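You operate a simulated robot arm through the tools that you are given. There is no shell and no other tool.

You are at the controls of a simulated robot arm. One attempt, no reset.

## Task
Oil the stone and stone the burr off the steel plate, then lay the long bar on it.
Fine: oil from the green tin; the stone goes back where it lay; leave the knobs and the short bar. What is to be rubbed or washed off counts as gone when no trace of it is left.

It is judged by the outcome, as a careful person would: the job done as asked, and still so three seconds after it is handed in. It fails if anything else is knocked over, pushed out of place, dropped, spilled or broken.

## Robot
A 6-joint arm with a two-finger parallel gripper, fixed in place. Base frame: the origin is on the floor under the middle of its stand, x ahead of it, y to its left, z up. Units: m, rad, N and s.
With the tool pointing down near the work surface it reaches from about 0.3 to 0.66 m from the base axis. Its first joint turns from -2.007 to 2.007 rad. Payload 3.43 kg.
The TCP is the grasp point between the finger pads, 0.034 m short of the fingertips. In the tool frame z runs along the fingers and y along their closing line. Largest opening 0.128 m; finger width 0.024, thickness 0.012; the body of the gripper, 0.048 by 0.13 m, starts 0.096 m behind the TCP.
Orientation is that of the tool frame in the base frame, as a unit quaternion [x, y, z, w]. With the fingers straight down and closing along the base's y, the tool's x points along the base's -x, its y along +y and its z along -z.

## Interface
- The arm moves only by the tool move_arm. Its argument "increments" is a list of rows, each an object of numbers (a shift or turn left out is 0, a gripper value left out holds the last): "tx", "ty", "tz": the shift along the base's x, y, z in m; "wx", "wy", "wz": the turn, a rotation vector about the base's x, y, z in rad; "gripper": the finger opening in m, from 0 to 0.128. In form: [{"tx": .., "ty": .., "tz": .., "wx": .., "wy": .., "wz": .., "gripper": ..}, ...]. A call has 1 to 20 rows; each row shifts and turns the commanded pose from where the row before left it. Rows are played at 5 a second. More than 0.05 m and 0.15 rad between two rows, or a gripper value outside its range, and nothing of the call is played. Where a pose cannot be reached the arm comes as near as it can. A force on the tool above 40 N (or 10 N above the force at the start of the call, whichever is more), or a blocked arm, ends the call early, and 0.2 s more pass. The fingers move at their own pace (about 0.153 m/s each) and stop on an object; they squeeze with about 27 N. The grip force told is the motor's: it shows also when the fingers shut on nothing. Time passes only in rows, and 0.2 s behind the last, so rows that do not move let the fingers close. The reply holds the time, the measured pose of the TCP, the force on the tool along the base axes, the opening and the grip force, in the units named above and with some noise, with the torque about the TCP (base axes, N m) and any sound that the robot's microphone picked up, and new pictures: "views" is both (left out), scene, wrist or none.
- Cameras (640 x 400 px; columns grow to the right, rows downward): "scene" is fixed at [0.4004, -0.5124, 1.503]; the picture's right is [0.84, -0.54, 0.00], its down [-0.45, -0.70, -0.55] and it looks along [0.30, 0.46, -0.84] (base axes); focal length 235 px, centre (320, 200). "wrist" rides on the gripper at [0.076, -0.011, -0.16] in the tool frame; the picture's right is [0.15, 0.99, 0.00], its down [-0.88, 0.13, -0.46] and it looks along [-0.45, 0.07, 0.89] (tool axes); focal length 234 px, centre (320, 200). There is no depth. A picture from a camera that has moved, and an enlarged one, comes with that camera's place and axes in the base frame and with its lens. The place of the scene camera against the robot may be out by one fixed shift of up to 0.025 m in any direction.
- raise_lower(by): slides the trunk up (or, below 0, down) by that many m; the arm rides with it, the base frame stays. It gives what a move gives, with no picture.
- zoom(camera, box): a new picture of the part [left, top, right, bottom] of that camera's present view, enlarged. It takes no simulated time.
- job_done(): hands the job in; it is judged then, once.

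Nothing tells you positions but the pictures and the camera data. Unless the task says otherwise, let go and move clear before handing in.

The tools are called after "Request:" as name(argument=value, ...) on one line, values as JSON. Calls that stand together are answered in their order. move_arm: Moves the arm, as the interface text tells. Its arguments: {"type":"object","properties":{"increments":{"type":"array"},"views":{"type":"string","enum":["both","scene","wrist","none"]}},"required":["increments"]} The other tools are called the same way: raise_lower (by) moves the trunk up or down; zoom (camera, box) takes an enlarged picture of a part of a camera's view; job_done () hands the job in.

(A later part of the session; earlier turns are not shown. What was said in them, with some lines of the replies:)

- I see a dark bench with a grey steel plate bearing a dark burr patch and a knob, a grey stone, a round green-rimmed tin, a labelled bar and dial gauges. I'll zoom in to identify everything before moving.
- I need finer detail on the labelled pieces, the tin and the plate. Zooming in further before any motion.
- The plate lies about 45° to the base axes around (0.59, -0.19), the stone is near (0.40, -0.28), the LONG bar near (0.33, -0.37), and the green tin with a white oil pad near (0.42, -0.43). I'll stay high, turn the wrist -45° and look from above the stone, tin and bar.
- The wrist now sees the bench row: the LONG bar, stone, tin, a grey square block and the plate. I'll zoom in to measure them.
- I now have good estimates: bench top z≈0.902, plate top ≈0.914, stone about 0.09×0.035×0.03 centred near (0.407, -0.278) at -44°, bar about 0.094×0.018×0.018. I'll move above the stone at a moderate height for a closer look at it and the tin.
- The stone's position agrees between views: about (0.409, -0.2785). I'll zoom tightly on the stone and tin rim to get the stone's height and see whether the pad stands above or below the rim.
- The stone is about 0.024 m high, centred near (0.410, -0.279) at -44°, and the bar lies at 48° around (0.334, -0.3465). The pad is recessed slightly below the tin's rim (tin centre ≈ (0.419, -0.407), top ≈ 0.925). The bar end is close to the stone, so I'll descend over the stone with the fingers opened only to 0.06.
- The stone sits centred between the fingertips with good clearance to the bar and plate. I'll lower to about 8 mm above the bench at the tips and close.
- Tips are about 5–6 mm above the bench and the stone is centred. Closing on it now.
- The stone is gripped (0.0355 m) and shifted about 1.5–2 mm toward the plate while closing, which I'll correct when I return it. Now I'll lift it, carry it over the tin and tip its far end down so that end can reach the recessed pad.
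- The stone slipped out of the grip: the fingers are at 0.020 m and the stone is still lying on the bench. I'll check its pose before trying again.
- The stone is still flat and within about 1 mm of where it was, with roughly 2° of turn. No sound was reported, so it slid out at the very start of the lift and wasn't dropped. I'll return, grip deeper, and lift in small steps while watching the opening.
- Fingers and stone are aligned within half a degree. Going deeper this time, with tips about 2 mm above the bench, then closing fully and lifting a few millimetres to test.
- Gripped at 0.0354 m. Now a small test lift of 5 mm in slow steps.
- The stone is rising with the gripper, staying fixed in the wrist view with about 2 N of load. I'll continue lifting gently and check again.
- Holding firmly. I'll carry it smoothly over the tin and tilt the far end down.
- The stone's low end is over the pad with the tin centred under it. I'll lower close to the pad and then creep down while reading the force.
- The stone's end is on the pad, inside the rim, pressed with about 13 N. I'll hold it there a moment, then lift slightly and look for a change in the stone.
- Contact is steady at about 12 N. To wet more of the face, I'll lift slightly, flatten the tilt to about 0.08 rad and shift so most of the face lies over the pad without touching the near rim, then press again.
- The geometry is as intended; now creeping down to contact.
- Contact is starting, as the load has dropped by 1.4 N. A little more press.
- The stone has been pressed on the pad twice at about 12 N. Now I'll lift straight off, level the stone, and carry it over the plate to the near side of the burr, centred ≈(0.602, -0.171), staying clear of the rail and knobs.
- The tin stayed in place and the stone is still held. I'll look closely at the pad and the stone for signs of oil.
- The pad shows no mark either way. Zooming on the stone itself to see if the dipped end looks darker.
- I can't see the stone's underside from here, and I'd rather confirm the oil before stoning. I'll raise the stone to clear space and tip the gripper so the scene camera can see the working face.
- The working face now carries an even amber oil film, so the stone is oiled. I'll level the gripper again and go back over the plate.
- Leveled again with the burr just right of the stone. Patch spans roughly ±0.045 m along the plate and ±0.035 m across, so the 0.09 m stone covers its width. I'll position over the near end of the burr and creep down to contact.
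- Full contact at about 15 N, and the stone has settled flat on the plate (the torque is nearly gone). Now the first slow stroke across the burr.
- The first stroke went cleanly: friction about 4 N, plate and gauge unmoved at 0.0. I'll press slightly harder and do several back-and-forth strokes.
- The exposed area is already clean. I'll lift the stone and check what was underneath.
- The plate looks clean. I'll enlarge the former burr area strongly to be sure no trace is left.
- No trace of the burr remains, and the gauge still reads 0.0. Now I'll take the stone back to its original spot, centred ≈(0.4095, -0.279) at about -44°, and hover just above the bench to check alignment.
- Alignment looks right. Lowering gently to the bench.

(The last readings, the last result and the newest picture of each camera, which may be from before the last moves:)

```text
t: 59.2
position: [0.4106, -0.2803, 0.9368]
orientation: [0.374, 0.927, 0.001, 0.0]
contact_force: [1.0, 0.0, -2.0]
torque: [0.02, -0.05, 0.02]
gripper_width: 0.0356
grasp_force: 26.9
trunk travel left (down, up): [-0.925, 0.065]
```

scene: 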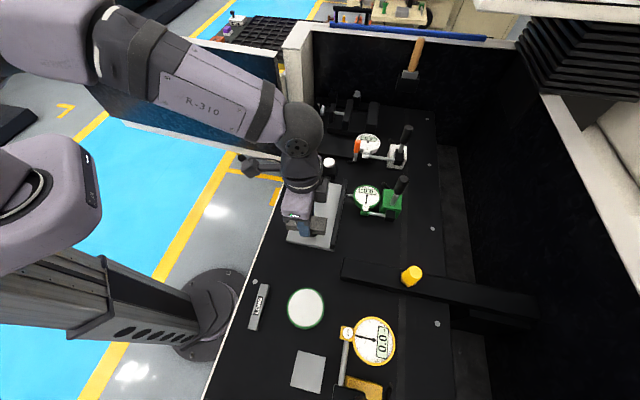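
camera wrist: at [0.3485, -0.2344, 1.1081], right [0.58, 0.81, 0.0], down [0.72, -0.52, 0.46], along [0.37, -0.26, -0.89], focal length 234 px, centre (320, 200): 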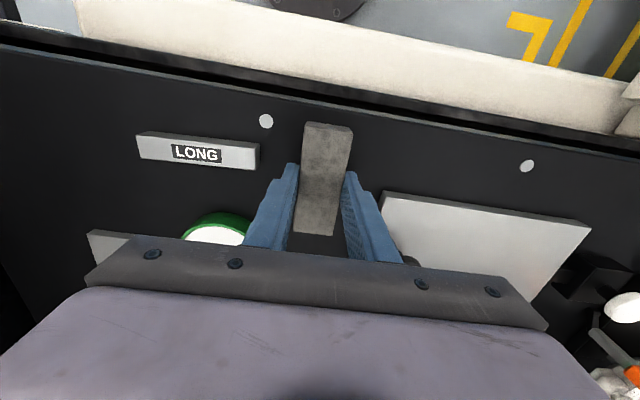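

Request:
move_arm(increments=[{"tz": -0.0007}, {}], views="none")

Request:
move_arm(increments=[{"tz": -0.0005}, {}], views="wrist")

```text
t: 59.8
position: [0.4098, -0.2801, 0.9368]
orientation: [0.374, 0.927, -0.001, 0.0]
contact_force: [-0.2, -0.4, -1.5]
torque: [-0.01, 0.02, 0.01]
gripper_width: 0.0356
grasp_force: 27.0
trunk travel left (down, up): [-0.925, 0.065]
```

```text
t: 60.4
position: [0.4102, -0.2803, 0.9367]
orientation: [0.374, 0.927, 0.0, 0.0]
contact_force: [0.1, -0.6, -1.9]
torque: [0.0, -0.02, 0.02]
gripper_width: 0.0355
grasp_force: 26.7
trunk travel left (down, up): [-0.925, 0.065]
camera wrist: at [0.3485, -0.2356, 1.0969], right [0.58, 0.81, 0.0], down [0.72, -0.52, 0.46], along [0.37, -0.26, -0.89], focal length 234 px, centre (320, 200)
```

wrist: 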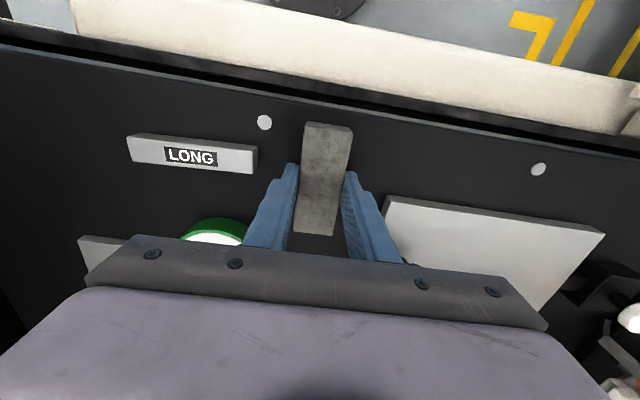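

The stone has ridden up slightly in the grip, so contact comes a bit lower. Continuing in half-millimetre steps until force appears.

Request:
move_arm(increments=[{"tz": -0.0005}, {}], views="none")

Request:
move_arm(increments=[{"tz": -0.0005}, {}], views="none")

Request:
move_arm(increments=[{"tz": -0.0005}, {}], views="none")

```text
t: 61.0
position: [0.4101, -0.2805, 0.9367]
orientation: [0.374, 0.928, 0.0, 0.0]
contact_force: [0.0, -0.8, -1.6]
torque: [0.0, 0.01, -0.01]
gripper_width: 0.0358
grasp_force: 27.4
trunk travel left (down, up): [-0.925, 0.065]
```

```text
t: 61.6
position: [0.4102, -0.2802, 0.9359]
orientation: [0.373, 0.928, 0.001, 0.0]
contact_force: [-0.4, 0.4, -2.5]
torque: [-0.02, -0.01, 0.02]
gripper_width: 0.0353
grasp_force: 26.8
trunk travel left (down, up): [-0.925, 0.065]
```

```text
t: 62.2
position: [0.41, -0.2801, 0.9347]
orientation: [0.374, 0.927, 0.0, 0.0]
contact_force: [-0.2, 0.4, -1.8]
torque: [0.02, 0.03, -0.02]
gripper_width: 0.0355
grasp_force: 27.1
trunk travel left (down, up): [-0.925, 0.065]
```

Request:
move_arm(increments=[{"tz": -0.0005}, {}], views="none")

Request:
move_arm(increments=[{"tz": -0.0005}, {}], views="wrist")

Request:
zoom(camera="wrist", box=[240, 100, 400, 250])

Request:
zoom(camera="scene", box=[240, 230, 310, 300])

```text
t: 62.8
position: [0.4102, -0.2806, 0.9361]
orientation: [0.373, 0.928, 0.0, 0.0]
contact_force: [0.9, 0.0, 1.1]
torque: [-0.07, -0.09, 0.0]
gripper_width: 0.0355
grasp_force: 27.2
trunk travel left (down, up): [-0.925, 0.065]
```

```text
t: 63.4
position: [0.4108, -0.2807, 0.9353]
orientation: [0.373, 0.928, 0.001, 0.001]
contact_force: [0.9, -0.2, 3.7]
torque: [-0.2, -0.17, -0.03]
gripper_width: 0.0353
grasp_force: 26.8
trunk travel left (down, up): [-0.925, 0.065]
camera wrist: at [0.3482, -0.2357, 1.095], right [0.58, 0.81, 0.0], down [0.72, -0.52, 0.46], along [0.37, -0.27, -0.89], focal length 234 px, centre (320, 200)
```

wrist: 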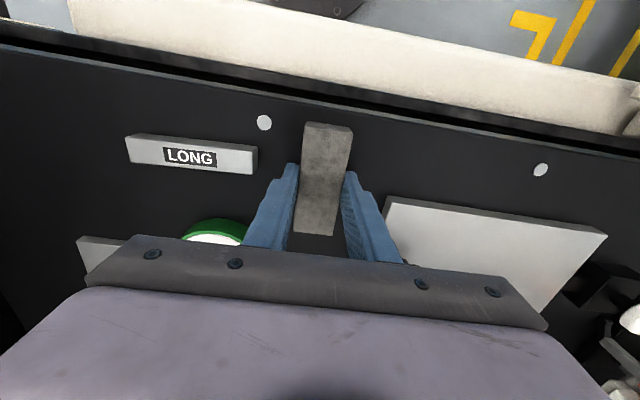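

```text
2.67 times, centred on (320, 175) of wrist
camera zoom: at [0.3482, -0.2357, 1.095], right [0.58, 0.81, 0.0], down [0.72, -0.52, 0.46], along [0.37, -0.27, -0.89], focal length 624 px, centre (320, 267)
```

zoom: 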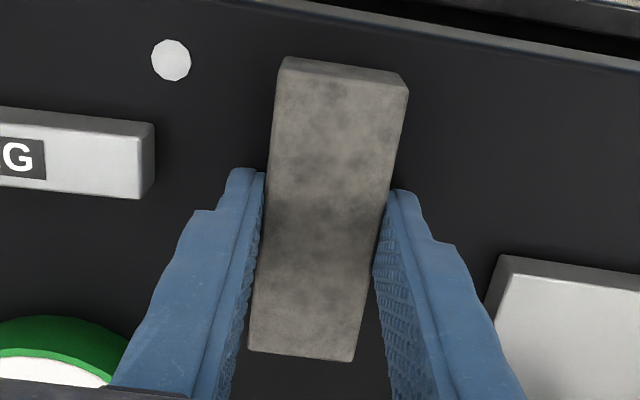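

```text
5.71 times, centred on (275, 265) of scene
camera zoom: at [0.4004, -0.5124, 1.503], right [0.84, -0.54, 0.0], down [-0.45, -0.7, -0.55], along [0.3, 0.46, -0.84], focal length 1345 px, centre (577, -171)
```

zoom: 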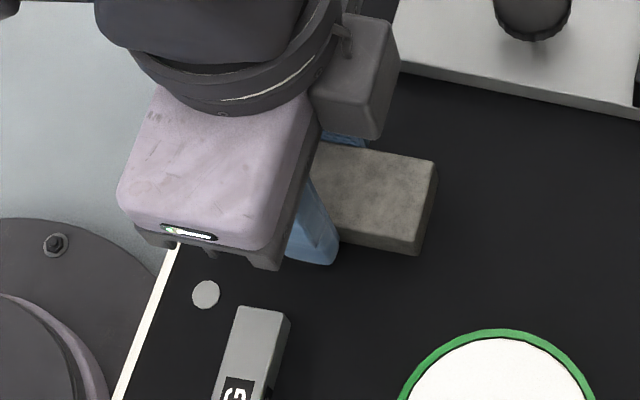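

The stone's far end is touching with about 5 N. One more half-millimetre to seat it, then open the fingers a little.

Request:
move_arm(increments=[{"tz": -0.0005}, {}, {}], views="none")

Request:
move_arm(increments=[{"gripper": 0.04}, {"gripper": 0.046}, {"gripper": 0.056}, {}], views="wrist")

Request:
zoom(camera="wrist", box=[240, 100, 400, 250])

```text
t: 64.2
position: [0.4096, -0.2798, 0.9353]
orientation: [0.375, 0.927, -0.001, 0.001]
contact_force: [1.2, -2.1, 9.6]
torque: [-0.02, 0.06, 0.01]
gripper_width: 0.0353
grasp_force: 26.6
trunk travel left (down, up): [-0.925, 0.065]
```

```text
t: 65.2
position: [0.4099, -0.2796, 0.934]
orientation: [0.373, 0.928, 0.0, -0.001]
contact_force: [-0.2, 2.7, 2.4]
torque: [0.11, -0.05, 0.07]
gripper_width: 0.0565
grasp_force: 0.7
trunk travel left (down, up): [-0.925, 0.065]
camera wrist: at [0.3479, -0.2349, 1.0941], right [0.58, 0.81, 0.0], down [0.73, -0.52, 0.45], along [0.37, -0.26, -0.89], focal length 234 px, centre (320, 200)
```

wrist: 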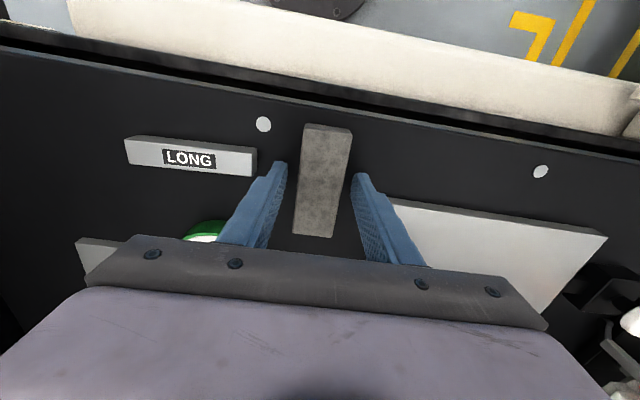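

```text
2.67 times, centred on (320, 175) of wrist
camera zoom: at [0.3479, -0.2349, 1.0941], right [0.58, 0.81, 0.0], down [0.73, -0.52, 0.45], along [0.37, -0.26, -0.89], focal length 624 px, centre (320, 267)
```

zoom: 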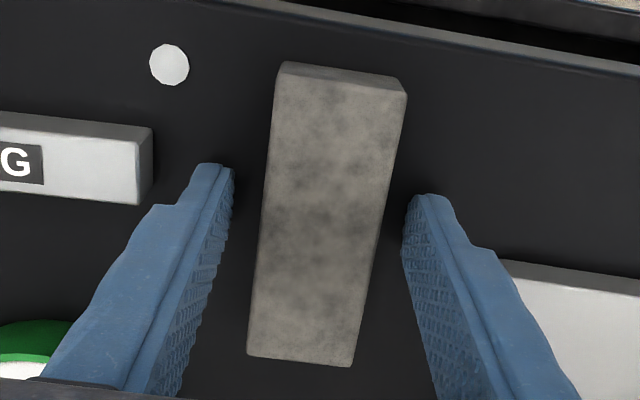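

The stone is released and flat. Lifting straight up and checking its position against the original.

Request:
move_arm(increments=[{"tz": 0.004}, {"tz": 0.012}, {"tz": 0.025}, {"tz": 0.04}, {"tz": 0.035}, {}, {}], views="both")

Request:
zoom(camera="wrist", box=[295, 100, 345, 200])

Request:
zoom(camera="wrist", box=[130, 80, 310, 220])

```text
t: 66.8
position: [0.4089, -0.2813, 1.0507]
orientation: [0.374, 0.928, 0.0, 0.0]
contact_force: [-0.9, 0.0, 0.4]
torque: [0.0, -0.01, 0.03]
gripper_width: 0.0562
grasp_force: 0.0
trunk travel left (down, up): [-0.925, 0.065]
camera wrist: at [0.3479, -0.2364, 1.2108], right [0.58, 0.81, 0.0], down [0.72, -0.52, 0.46], along [0.37, -0.26, -0.89], focal length 234 px, centre (320, 200)
```

scene: 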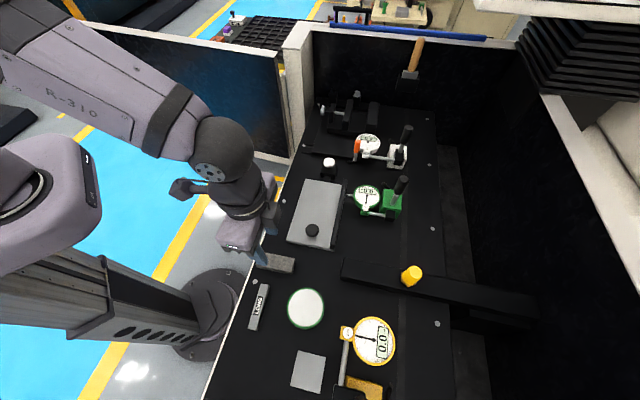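
wrist: 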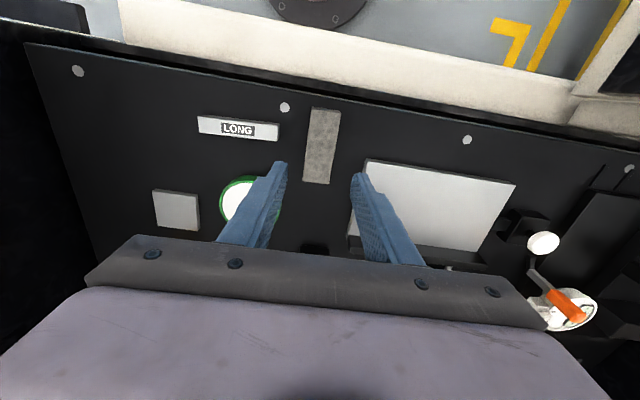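

```text
4.00 times, centred on (320, 150) of wrist
camera zoom: at [0.3479, -0.2364, 1.2108], right [0.58, 0.81, 0.0], down [0.72, -0.52, 0.46], along [0.37, -0.26, -0.89], focal length 937 px, centre (320, 400)
```

zoom: 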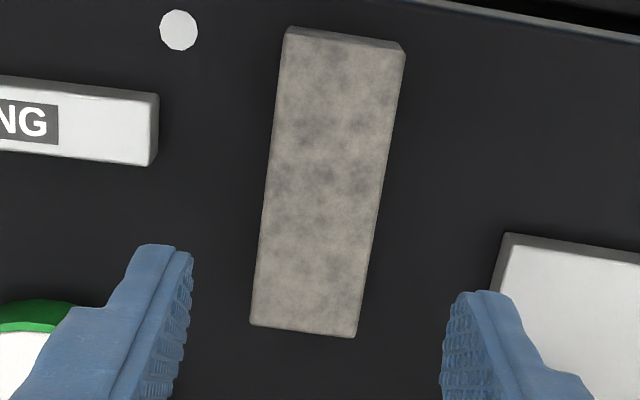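

```text
2.86 times, centred on (220, 150) of wrist
camera zoom: at [0.3479, -0.2364, 1.2108], right [0.58, 0.81, 0.0], down [0.72, -0.52, 0.46], along [0.37, -0.26, -0.89], focal length 669 px, centre (606, 343)
```

zoom: 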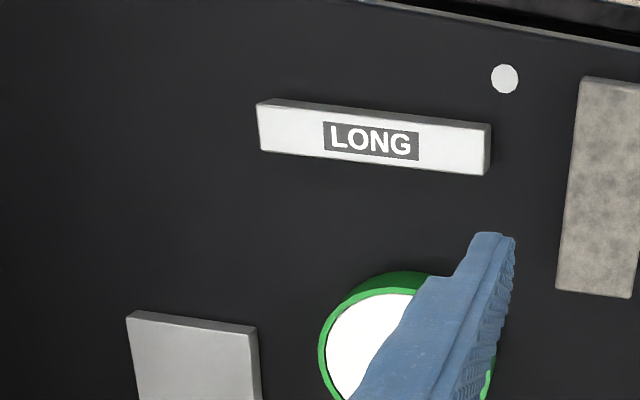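

The stone is back within about 1 mm of where it lay. Next is the LONG bar at ≈(0.335, -0.347), axis 48.5°. I'll move above it and turn the gripper about +92° so it closes across the bar.

Request:
move_arm(increments=[{"tx": -0.0126, "ty": -0.011, "wz": 0.11}, {"tx": -0.0126, "ty": -0.011, "wz": 0.137}, {"tx": -0.0126, "ty": -0.011, "wz": 0.137}, {"tx": -0.0126, "ty": -0.011, "wz": 0.137}, {"tx": -0.0126, "ty": -0.011, "wz": 0.137}, {"tx": -0.0125, "ty": -0.0111, "wz": 0.137}, {"wz": 0.137}, {"wz": 0.137}, {"wz": 0.137}, {"wz": 0.137}, {"wz": 0.137}, {"wz": 0.134}, {}, {}], views="both")

Request:
zoom(camera="wrist", box=[200, 60, 440, 260])

```text
t: 69.8
position: [0.3344, -0.3466, 1.0502]
orientation: [-0.412, 0.911, 0.0, 0.0]
contact_force: [0.7, -0.5, 0.1]
torque: [0.0, -0.05, 0.02]
gripper_width: 0.056
grasp_force: 0.1
trunk travel left (down, up): [-0.925, 0.065]
camera wrist: at [0.2936, -0.4106, 1.2105], right [-0.84, 0.54, 0.0], down [0.48, 0.75, 0.46], along [0.25, 0.38, -0.89], focal length 234 px, centre (320, 200)
```

scene: 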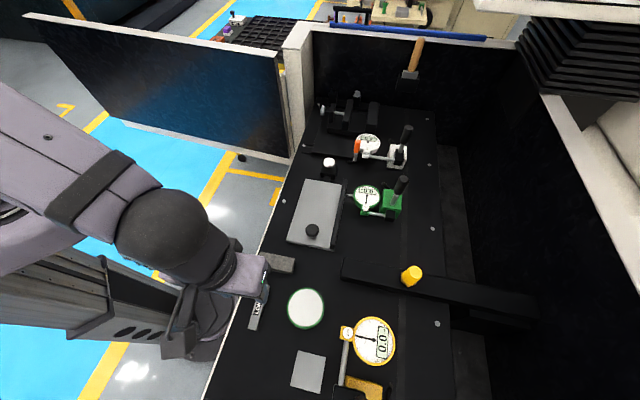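
wrist: 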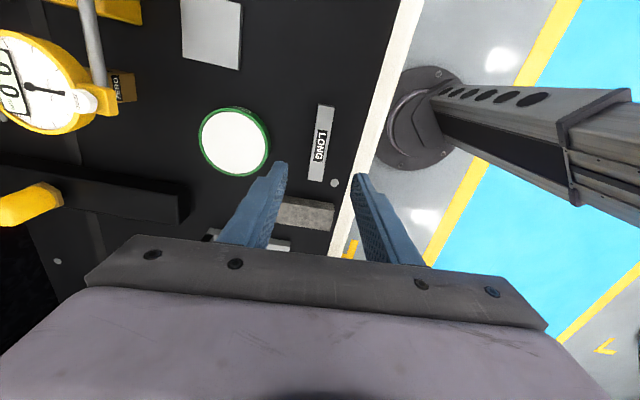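

```text
2.00 times, centred on (320, 160) of wrist
camera zoom: at [0.2936, -0.4106, 1.2105], right [-0.84, 0.54, 0.0], down [0.48, 0.75, 0.46], along [0.25, 0.38, -0.89], focal length 468 px, centre (320, 280)
```

zoom: 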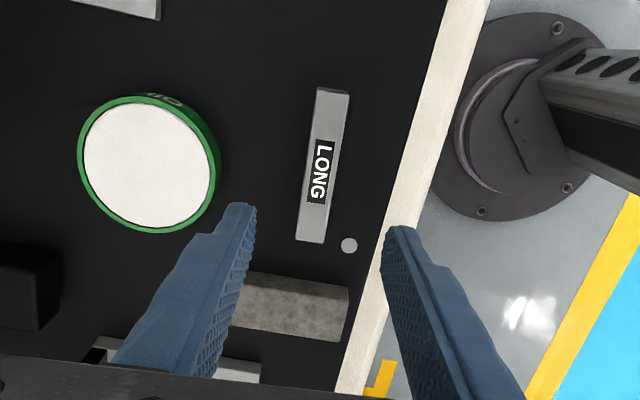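

The gripper is now turned across the bar. Zooming in for a precise fix of the bar's centre and angle.

Request:
zoom(camera="wrist", box=[290, 95, 360, 190])

```text
4.21 times, centred on (325, 142) of wrist
camera zoom: at [0.2936, -0.4106, 1.2105], right [-0.84, 0.54, 0.0], down [0.48, 0.75, 0.46], along [0.25, 0.38, -0.89], focal length 986 px, centre (299, 442)
```

zoom: 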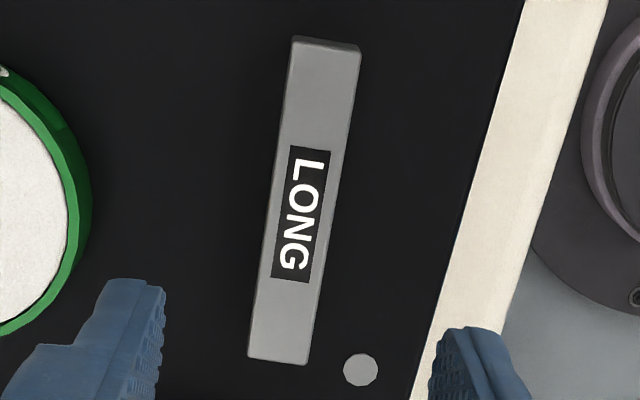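

Bar centre ≈(0.334, -0.347) at 48.5°, well matched to the gripper. Descending over it, with a check on the way.

Request:
move_arm(increments=[{"tx": -0.0012, "ty": -0.0012, "tz": -0.02}, {"tz": -0.03}, {"tz": -0.03}, {"tz": -0.012}, {}, {}], views="wrist")

Request:
zoom(camera="wrist", box=[230, 70, 410, 230])

```text
t: 71.2
position: [0.3332, -0.3471, 0.9583]
orientation: [-0.412, 0.911, 0.0, 0.0]
contact_force: [0.0, -0.4, 0.8]
torque: [0.0, -0.01, 0.01]
gripper_width: 0.0562
grasp_force: 0.1
trunk travel left (down, up): [-0.925, 0.065]
camera wrist: at [0.2925, -0.411, 1.1184], right [-0.84, 0.54, 0.0], down [0.48, 0.75, 0.46], along [0.25, 0.38, -0.89], focal length 234 px, centre (320, 200)
```

wrist: 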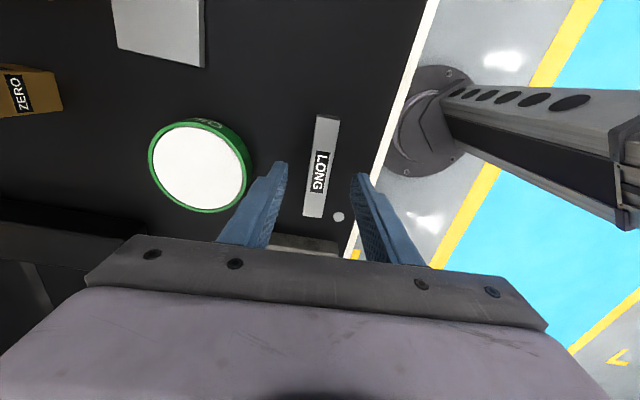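

```text
2.50 times, centred on (320, 150) of wrist
camera zoom: at [0.2925, -0.411, 1.1184], right [-0.84, 0.54, 0.0], down [0.48, 0.75, 0.46], along [0.25, 0.38, -0.89], focal length 585 px, centre (320, 325)
```

zoom: 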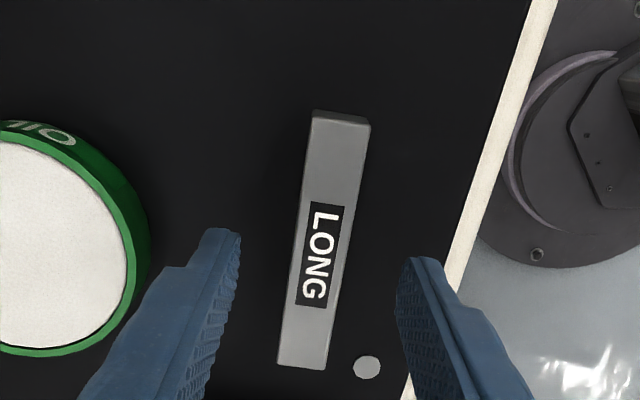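

The bar is between the fingers, about 2 mm toward the right one. I'll shift to centre it, narrow the opening, lower to about 3 mm above the bench and grip.

Request:
move_arm(increments=[{"tx": -0.0015, "ty": 0.0013, "gripper": 0.046}, {"tz": -0.012}, {"tz": -0.0095}, {}, {}], views="wrist")

Request:
zoom(camera="wrist", box=[230, 70, 410, 230])

```text
t: 72.4
position: [0.3308, -0.3469, 0.9362]
orientation: [-0.411, 0.911, 0.0, 0.0]
contact_force: [-0.8, -0.3, 0.4]
torque: [0.0, 0.02, 0.03]
gripper_width: 0.0462
grasp_force: 0.1
trunk travel left (down, up): [-0.925, 0.065]
camera wrist: at [0.2908, -0.4099, 1.0967], right [-0.84, 0.54, 0.0], down [0.48, 0.75, 0.46], along [0.25, 0.38, -0.89], focal length 234 px, centre (320, 200)
```

wrist: 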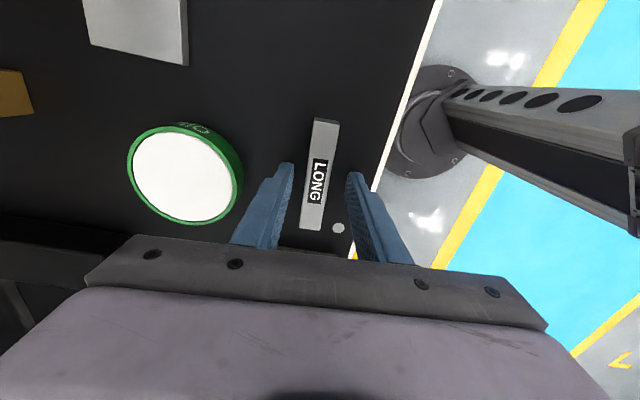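

```text
2.50 times, centred on (320, 150) of wrist
camera zoom: at [0.2908, -0.4099, 1.0967], right [-0.84, 0.54, 0.0], down [0.48, 0.75, 0.46], along [0.25, 0.38, -0.89], focal length 585 px, centre (320, 325)
```

zoom: 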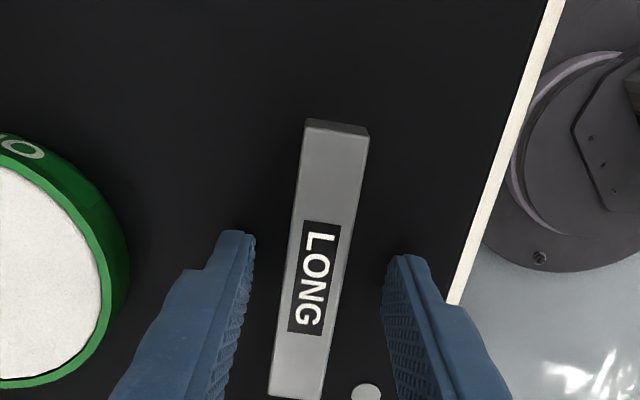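

Well centred. Closing on the bar, then a slow test lift.

Request:
move_arm(increments=[{"gripper": 0.0}, {}, {}, {}, {}], views="none")

Request:
move_arm(increments=[{"tz": 0.001}, {"tz": 0.002}, {"tz": 0.003}, {"tz": 0.004}, {}], views="wrist")

Request:
zoom(camera="wrist", box=[230, 70, 410, 230])

```text
t: 73.6
position: [0.3316, -0.3463, 0.9367]
orientation: [-0.412, 0.911, 0.0, 0.001]
contact_force: [0.6, -1.0, 2.4]
torque: [-0.08, 0.0, 0.1]
gripper_width: 0.0198
grasp_force: 27.0
trunk travel left (down, up): [-0.925, 0.065]
```

```text
t: 74.8
position: [0.332, -0.3471, 0.9466]
orientation: [-0.412, 0.911, 0.0, 0.0]
contact_force: [-0.2, -0.4, -4.1]
torque: [0.02, -0.02, 0.0]
gripper_width: 0.0195
grasp_force: 26.8
trunk travel left (down, up): [-0.925, 0.065]
camera wrist: at [0.2913, -0.4106, 1.1066], right [-0.84, 0.54, 0.0], down [0.49, 0.75, 0.46], along [0.25, 0.38, -0.89], focal length 234 px, centre (320, 200)
```

wrist: 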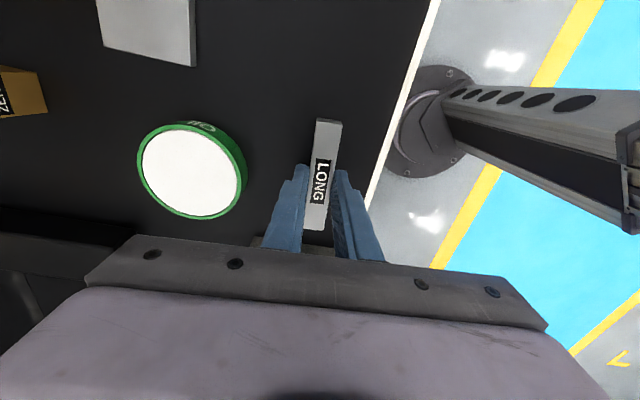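

```text
2.50 times, centred on (320, 150) of wrist
camera zoom: at [0.2913, -0.4106, 1.1066], right [-0.84, 0.54, 0.0], down [0.49, 0.75, 0.46], along [0.25, 0.38, -0.89], focal length 585 px, centre (320, 325)
```

zoom: 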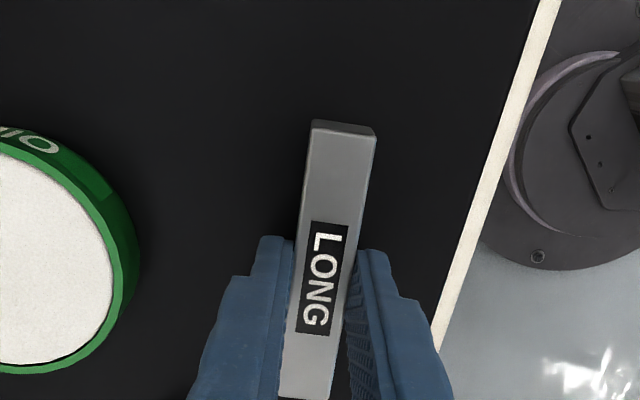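

The bar is held firmly (load about 4 N). Lifting gradually to a safe carry height.

Request:
move_arm(increments=[{"tz": 0.005}, {"tz": 0.008}, {"tz": 0.01}, {"tz": 0.012}, {"tz": 0.014}, {"tz": 0.014}, {"tz": 0.012}, {"tz": 0.01}, {}], views="wrist")

```text
t: 76.8
position: [0.3322, -0.3456, 1.0312]
orientation: [-0.412, 0.911, 0.001, -0.001]
contact_force: [-0.6, 0.4, -2.7]
torque: [0.03, 0.0, 0.01]
gripper_width: 0.0194
grasp_force: 26.8
trunk travel left (down, up): [-0.925, 0.065]
camera wrist: at [0.2909, -0.4108, 1.1914], right [-0.84, 0.54, 0.0], down [0.49, 0.75, 0.46], along [0.25, 0.38, -0.89], focal length 234 px, centre (320, 200)
```

wrist: 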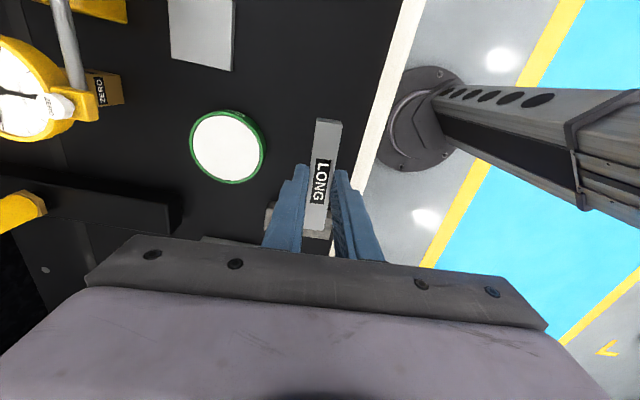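

Carrying the bar smoothly over to the plate, aligning it with the plate's length.

Request:
move_arm(increments=[{"tx": 0.0089, "ty": 0.0054}, {"tx": 0.0172, "ty": 0.0105}, {"tx": 0.0172, "ty": 0.0105, "wz": -0.015}, {"tx": 0.0172, "ty": 0.0105, "wz": -0.015}, {"tx": 0.0172, "ty": 0.0105, "wz": -0.015}, {"tx": 0.0172, "ty": 0.0105, "wz": -0.015}, {"tx": 0.0172, "ty": 0.0105}, {"tx": 0.0172, "ty": 0.0105}, {"tx": 0.0172, "ty": 0.0105}, {"tx": 0.0172, "ty": 0.0105}, {"tx": 0.0172, "ty": 0.0105}, {"tx": 0.0172, "ty": 0.0105}, {"tx": 0.0172, "ty": 0.0105}, {"tx": 0.0172, "ty": 0.0105}, {"tx": 0.0172, "ty": 0.0105}, {"tx": 0.0089, "ty": 0.0054}, {}, {}], views="both")

Request:
zoom(camera="wrist", box=[180, 40, 460, 260])

Request:
zoom(camera="scene", box=[285, 150, 375, 255])

```text
t: 80.6
position: [0.59, -0.1882, 1.0312]
orientation: [-0.384, 0.923, -0.001, -0.001]
contact_force: [-0.3, 0.4, -2.2]
torque: [0.0, 0.01, -0.03]
gripper_width: 0.0195
grasp_force: 27.0
trunk travel left (down, up): [-0.925, 0.065]
camera wrist: at [0.5457, -0.2493, 1.1913], right [-0.8, 0.59, 0.0], down [0.53, 0.72, 0.46], along [0.27, 0.37, -0.89], focal length 234 px, centre (320, 200)
```

scene: 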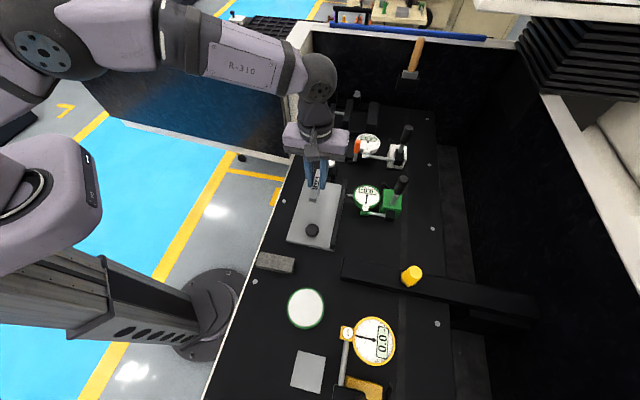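
wrist: 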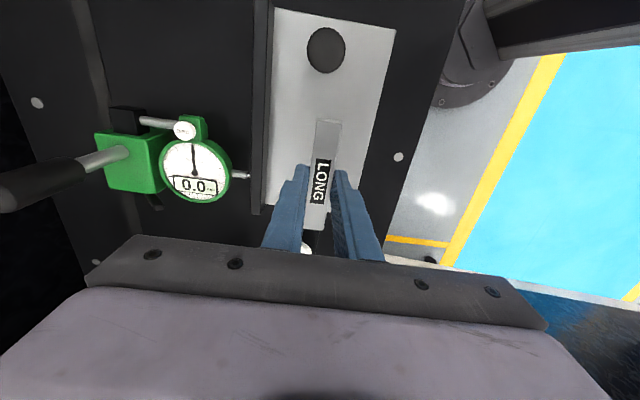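

```text
1.82 times, centred on (320, 150) of wrist
camera zoom: at [0.5457, -0.2493, 1.1913], right [-0.8, 0.59, 0.0], down [0.53, 0.72, 0.46], along [0.27, 0.37, -0.89], focal length 426 px, centre (320, 291)
```

zoom: 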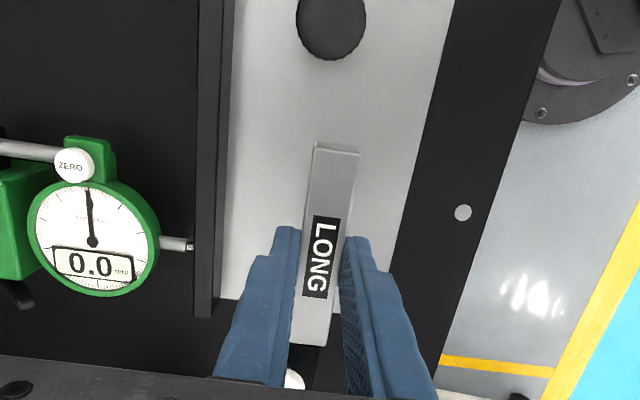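

```text
3.81 times, centred on (330, 202) of scene
camera zoom: at [0.4004, -0.5124, 1.503], right [0.84, -0.54, 0.0], down [-0.45, -0.7, -0.55], along [0.3, 0.46, -0.84], focal length 897 px, centre (282, 190)
```

zoom: 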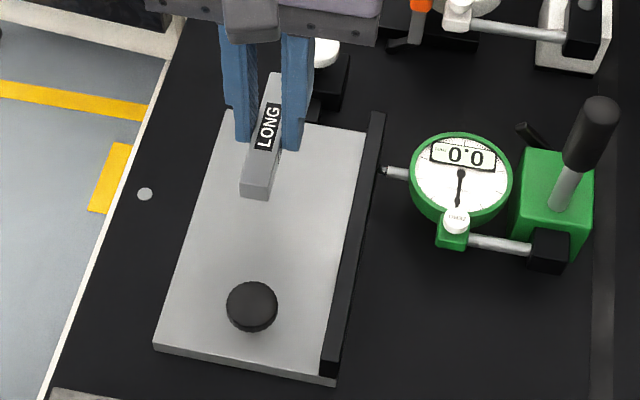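

The bar is above the cleaned area, between the knob and the plate's end, clear of the rail. Lowering toward the plate.

Request:
move_arm(increments=[{"tz": -0.015}, {"tz": -0.022}, {"tz": -0.02}, {"tz": -0.012}, {"tz": -0.005}, {}, {}], views="both")

Request:
zoom(camera="wrist", box=[180, 40, 460, 260])

Request:
zoom(camera="scene", box=[285, 150, 375, 255])

```text
t: 82.2
position: [0.5905, -0.188, 0.9565]
orientation: [-0.384, 0.923, 0.0, 0.0]
contact_force: [0.8, 0.4, -2.5]
torque: [-0.01, -0.02, 0.02]
gripper_width: 0.0196
grasp_force: 27.3
trunk travel left (down, up): [-0.925, 0.065]
camera wrist: at [0.5455, -0.2496, 1.117], right [-0.8, 0.59, 0.0], down [0.53, 0.72, 0.46], along [0.27, 0.37, -0.89], focal length 234 px, centre (320, 200)
```

scene: 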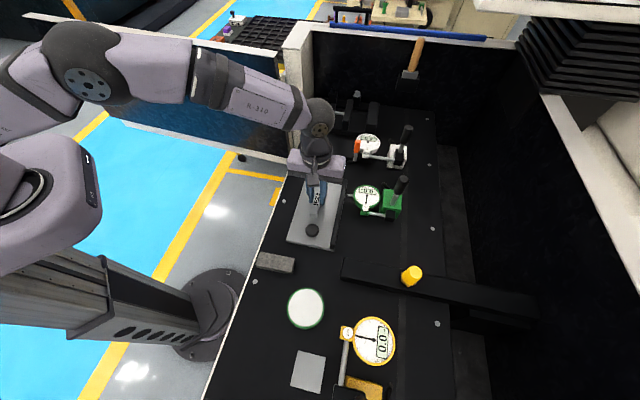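
wrist: 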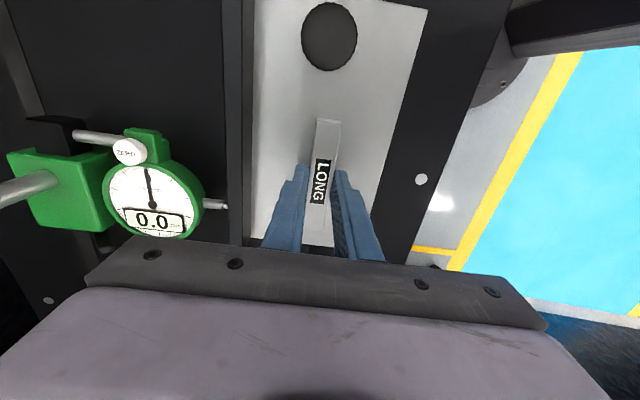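

```text
1.82 times, centred on (320, 150) of wrist
camera zoom: at [0.5455, -0.2496, 1.117], right [-0.8, 0.59, 0.0], down [0.53, 0.72, 0.46], along [0.27, 0.37, -0.89], focal length 426 px, centre (320, 291)
```

zoom: 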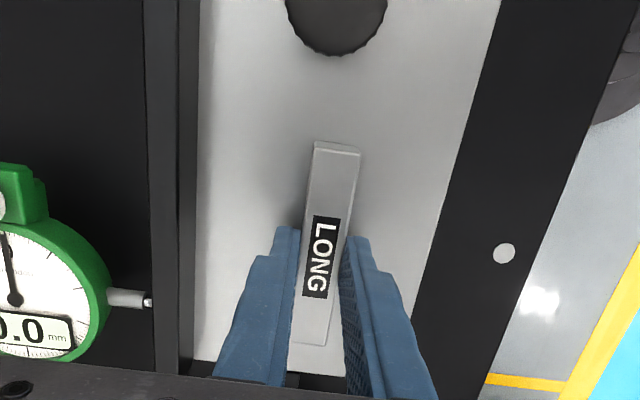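

```text
3.81 times, centred on (330, 202) of scene
camera zoom: at [0.4004, -0.5124, 1.503], right [0.84, -0.54, 0.0], down [-0.45, -0.7, -0.55], along [0.3, 0.46, -0.84], focal length 897 px, centre (282, 190)
```

zoom: 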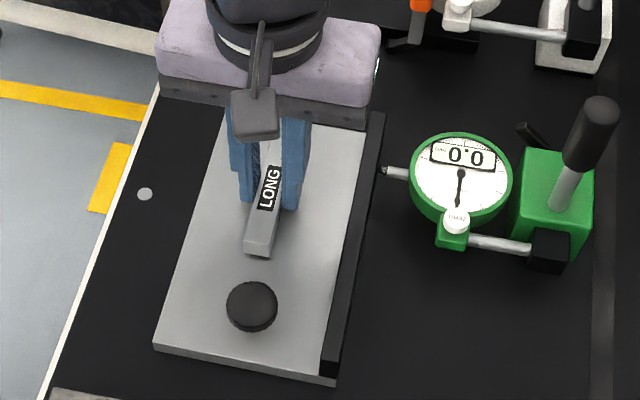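

Request:
move_arm(increments=[{"tz": -0.002}, {"tz": -0.001}, {"tz": -0.001}, {}], views="none")

Request:
move_arm(increments=[{"tz": -0.001}, {}], views="none")

Request:
move_arm(increments=[{"tz": -0.0007}, {}], views="none")

```text
t: 83.2
position: [0.591, -0.1871, 0.9532]
orientation: [-0.383, 0.924, 0.0, 0.0]
contact_force: [0.8, -0.2, -0.6]
torque: [-0.09, 0.08, 0.03]
gripper_width: 0.0198
grasp_force: 26.9
trunk travel left (down, up): [-0.925, 0.065]
```

```text
t: 83.8
position: [0.5912, -0.1874, 0.9528]
orientation: [-0.384, 0.924, -0.001, 0.001]
contact_force: [0.6, -0.1, 6.6]
torque: [-0.31, 0.36, 0.0]
gripper_width: 0.0197
grasp_force: 27.0
trunk travel left (down, up): [-0.925, 0.065]
```

```text
t: 84.4
position: [0.591, -0.1883, 0.9529]
orientation: [-0.383, 0.924, -0.001, 0.002]
contact_force: [1.4, -0.2, 12.6]
torque: [-0.43, 0.41, 0.05]
gripper_width: 0.0197
grasp_force: 27.0
trunk travel left (down, up): [-0.925, 0.065]
```

The bar's near end has touched with a slight tilt in the grip. A touch more to let it settle flat.

Request:
move_arm(increments=[{"tz": -0.0007}, {}, {}], views="none")

```text
t: 85.2
position: [0.5889, -0.1878, 0.9533]
orientation: [-0.383, 0.924, -0.002, 0.002]
contact_force: [3.2, -1.8, 19.2]
torque: [0.02, -0.06, 0.05]
gripper_width: 0.0197
grasp_force: 26.5
trunk travel left (down, up): [-0.925, 0.065]
```

Flat now (torque near zero). I'll relax the press slightly and open the fingers.

Request:
move_arm(increments=[{"tz": 0.0008}, {}, {"gripper": 0.023}, {"gripper": 0.028}, {"gripper": 0.036}, {"gripper": 0.042}, {}], views="both")

Request:
zoom(camera="wrist", box=[180, 40, 460, 260])

```text
t: 86.8
position: [0.5896, -0.188, 0.9526]
orientation: [-0.384, 0.923, -0.001, 0.0]
contact_force: [-0.7, 0.1, 0.1]
torque: [0.02, 0.0, -0.03]
gripper_width: 0.0418
grasp_force: 0.1
trunk travel left (down, up): [-0.925, 0.065]
camera wrist: at [0.5454, -0.2497, 1.1114], right [-0.8, 0.59, 0.0], down [0.53, 0.72, 0.46], along [0.27, 0.37, -0.89], focal length 234 px, centre (320, 200)
```

scene: 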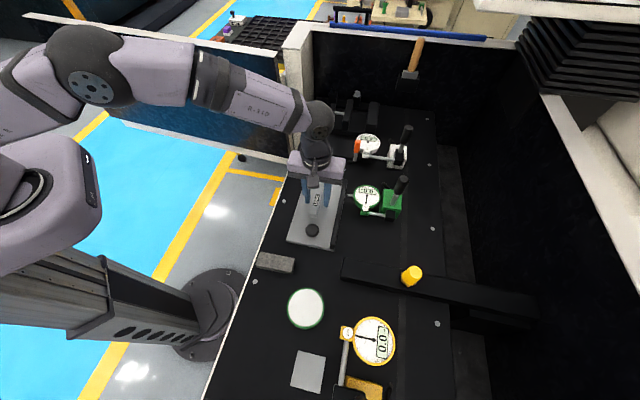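
wrist: 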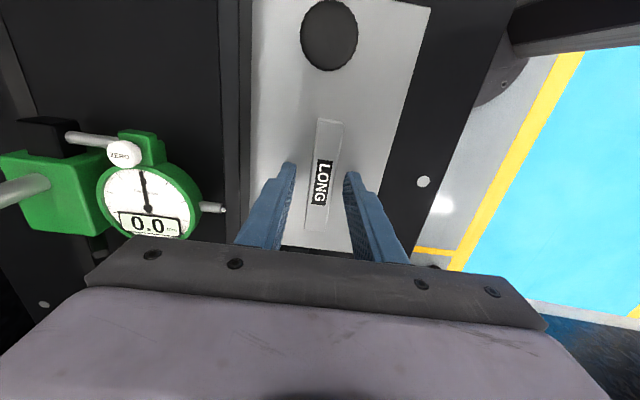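

```text
1.82 times, centred on (320, 150) of wrist
camera zoom: at [0.5454, -0.2497, 1.1114], right [-0.8, 0.59, 0.0], down [0.53, 0.72, 0.46], along [0.27, 0.37, -0.89], focal length 426 px, centre (320, 291)
```

zoom: 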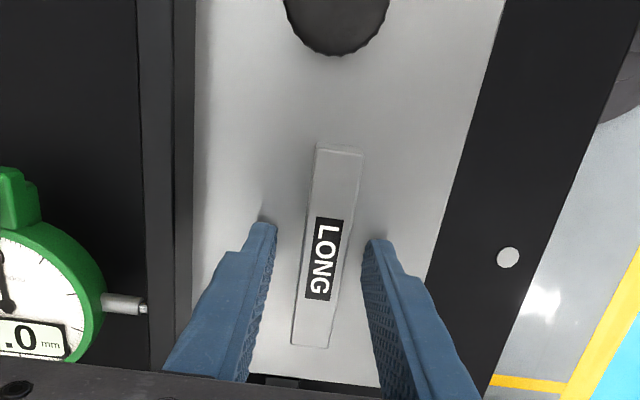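

The bar is lying flat and free between the open fingers. Lifting straight up, then retreating clear.

Request:
move_arm(increments=[{"tz": 0.005}, {"tz": 0.01}, {"tz": 0.02}, {"tz": 0.035}, {"tz": 0.04}, {"tz": 0.045}, {"tz": 0.045}, {"tx": -0.03, "ty": 0.02, "tz": 0.02}, {"tx": -0.04, "ty": 0.03}, {"tx": -0.04, "ty": 0.03}, {"tx": -0.04, "ty": 0.03}, {}, {}], views="both")

Request:
zoom(camera="scene", box=[285, 165, 355, 255])

Request:
zoom(camera="scene", box=[220, 230, 420, 400])

Request:
zoom(camera="scene", box=[270, 80, 450, 250])

```text
t: 89.6
position: [0.4392, -0.0792, 1.1719]
orientation: [-0.383, 0.924, -0.001, 0.0]
contact_force: [0.7, 0.2, -0.1]
torque: [0.02, -0.01, 0.03]
gripper_width: 0.0421
grasp_force: 0.1
trunk travel left (down, up): [-0.925, 0.065]
camera wrist: at [0.3943, -0.1394, 1.3319], right [-0.8, 0.59, 0.0], down [0.53, 0.72, 0.46], along [0.27, 0.37, -0.89], focal length 234 px, centre (320, 200)
```

scene: 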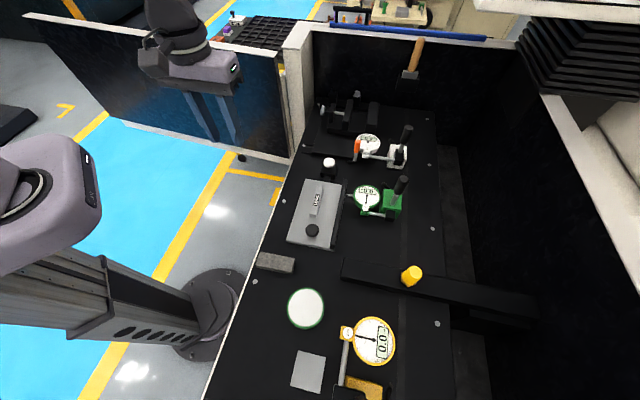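
wrist: 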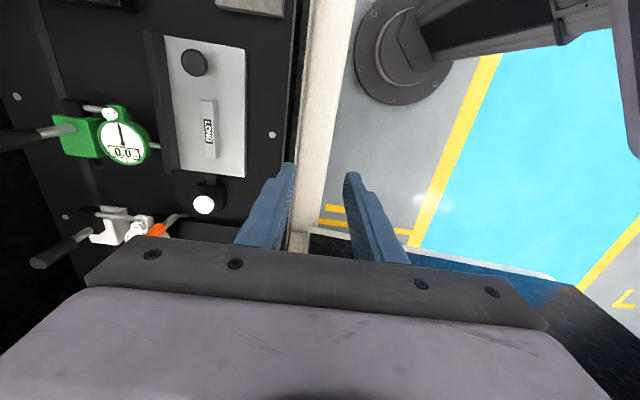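

```text
4.44 times, centred on (320, 210) of scene
camera zoom: at [0.4004, -0.5124, 1.503], right [0.84, -0.54, 0.0], down [-0.45, -0.7, -0.55], along [0.3, 0.46, -0.84], focal length 1046 px, centre (320, 156)
```

zoom: 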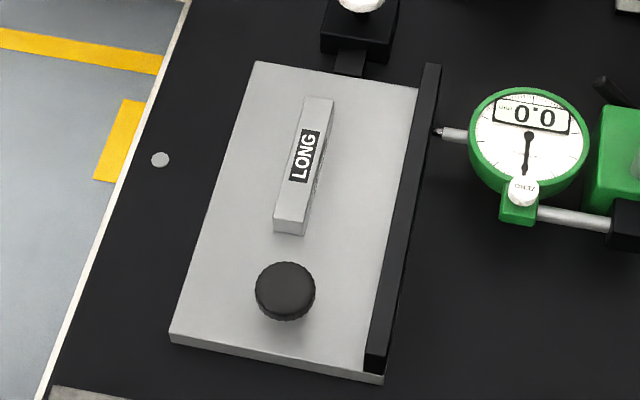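

```text
2.35 times, centred on (320, 315) of scene
camera zoom: at [0.4004, -0.5124, 1.503], right [0.84, -0.54, 0.0], down [-0.45, -0.7, -0.55], along [0.3, 0.46, -0.84], focal length 554 px, centre (320, -71)
```

zoom: 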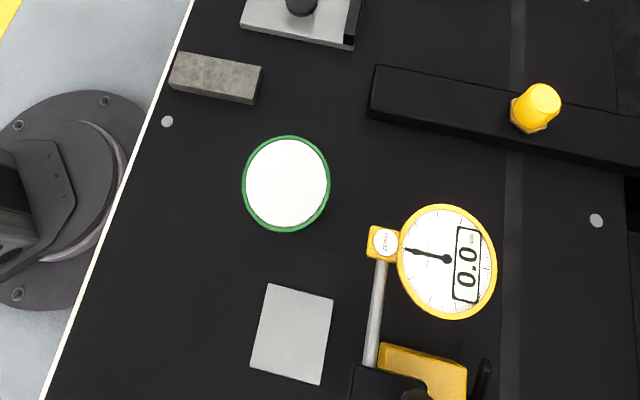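

```text
2.35 times, centred on (360, 165) of scene
camera zoom: at [0.4004, -0.5124, 1.503], right [0.84, -0.54, 0.0], down [-0.45, -0.7, -0.55], along [0.3, 0.46, -0.84], focal length 554 px, centre (226, 282)
```

zoom: 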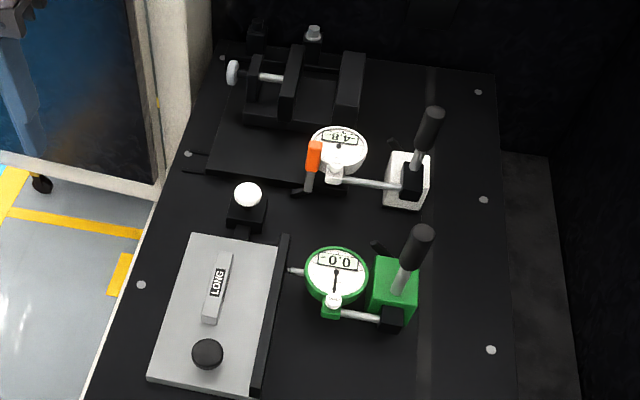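

Everything is in place: bar flat on the plate, stone back, tin and gauges undisturbed. One last enlarged check of the plate for any remaining specks.

Request:
zoom(camera="wrist", box=[155, 30, 260, 185])

Request:
zoom(camera="scene", box=[295, 172, 345, 230])

Request:
zoom(camera="scene", box=[230, 240, 330, 340])

```text
2.58 times, centred on (208, 108) of wrist
camera zoom: at [0.3943, -0.1394, 1.3319], right [-0.8, 0.59, 0.0], down [0.53, 0.72, 0.46], along [0.27, 0.37, -0.89], focal length 604 px, centre (610, 439)
```

zoom: 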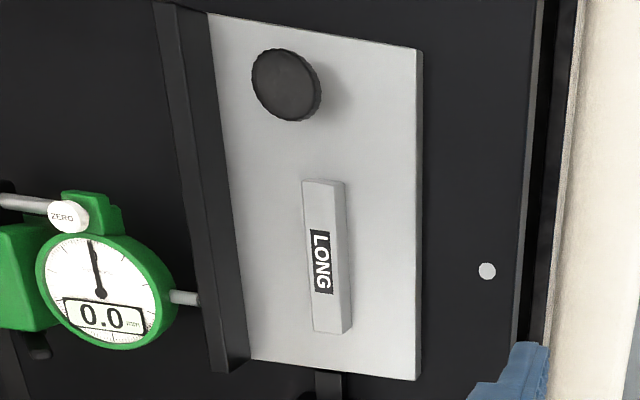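

```text
6.90 times, centred on (320, 201) of scene
camera zoom: at [0.4004, -0.5124, 1.503], right [0.84, -0.54, 0.0], down [-0.45, -0.7, -0.55], along [0.3, 0.46, -0.84], focal length 1623 px, centre (320, 193)
```

zoom: 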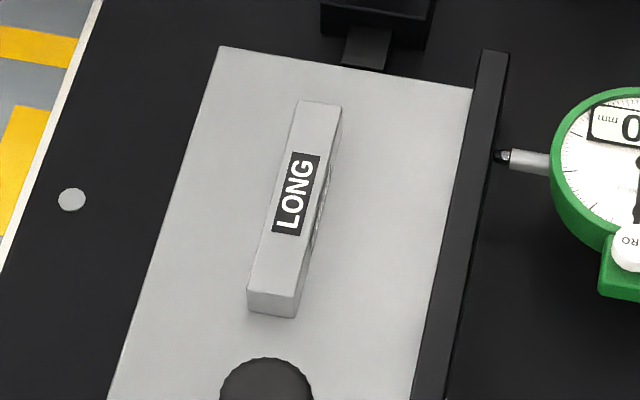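

```text
4.00 times, centred on (280, 290) of scene
camera zoom: at [0.4004, -0.5124, 1.503], right [0.84, -0.54, 0.0], down [-0.45, -0.7, -0.55], along [0.3, 0.46, -0.84], focal length 941 px, centre (480, -160)
```

zoom: 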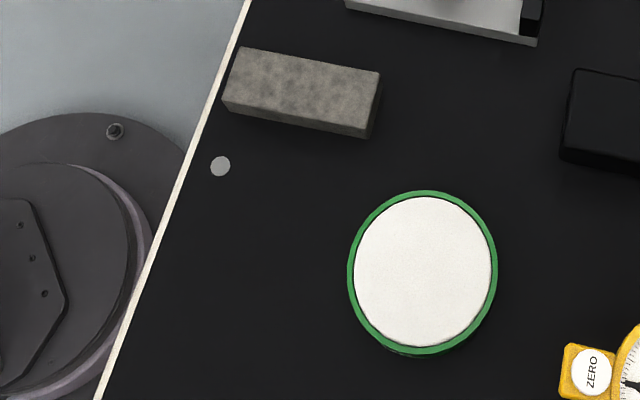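

The plate is clean with no specks, and the LONG bar lies flat on it. The stone is back where it lay, the tin, knobs, gauges (still 0.0) and short bar are untouched, and the arm is clear. Handing in.

Request:
job_done()

```text
The job is handed in.
```

The job is handed in: I oiled the stone, stoned the burr off the plate, and laid the long bar flat on it. The result hasn't come back yet.

- **Oil:** I pressed one end of the stone onto the pad in the green tin. Afterwards I tipped the gripper so the scene camera could see the underside, and the working face carried an even amber film.
- **Burr:** After four strokes, no trace showed in enlarged pictures from either camera. The green gauge beside the plate still reads 0.0.
- **Stone:** It is back within about 1 mm of where it lay. On my first try to lift it, it slipped out of the fingers and stayed on the bench; I gripped it lower and it held after that.
- **Long bar:** It lies flat on the cleaned part of the plate, between the black knob and the plate's far end, in line with the plate's length.

I didn't touch the knobs or the grey block I took to be the short bar; it has no label I could see. The tin and the other gauges look unmoved. The fingers are open and the arm is clear of the bench.
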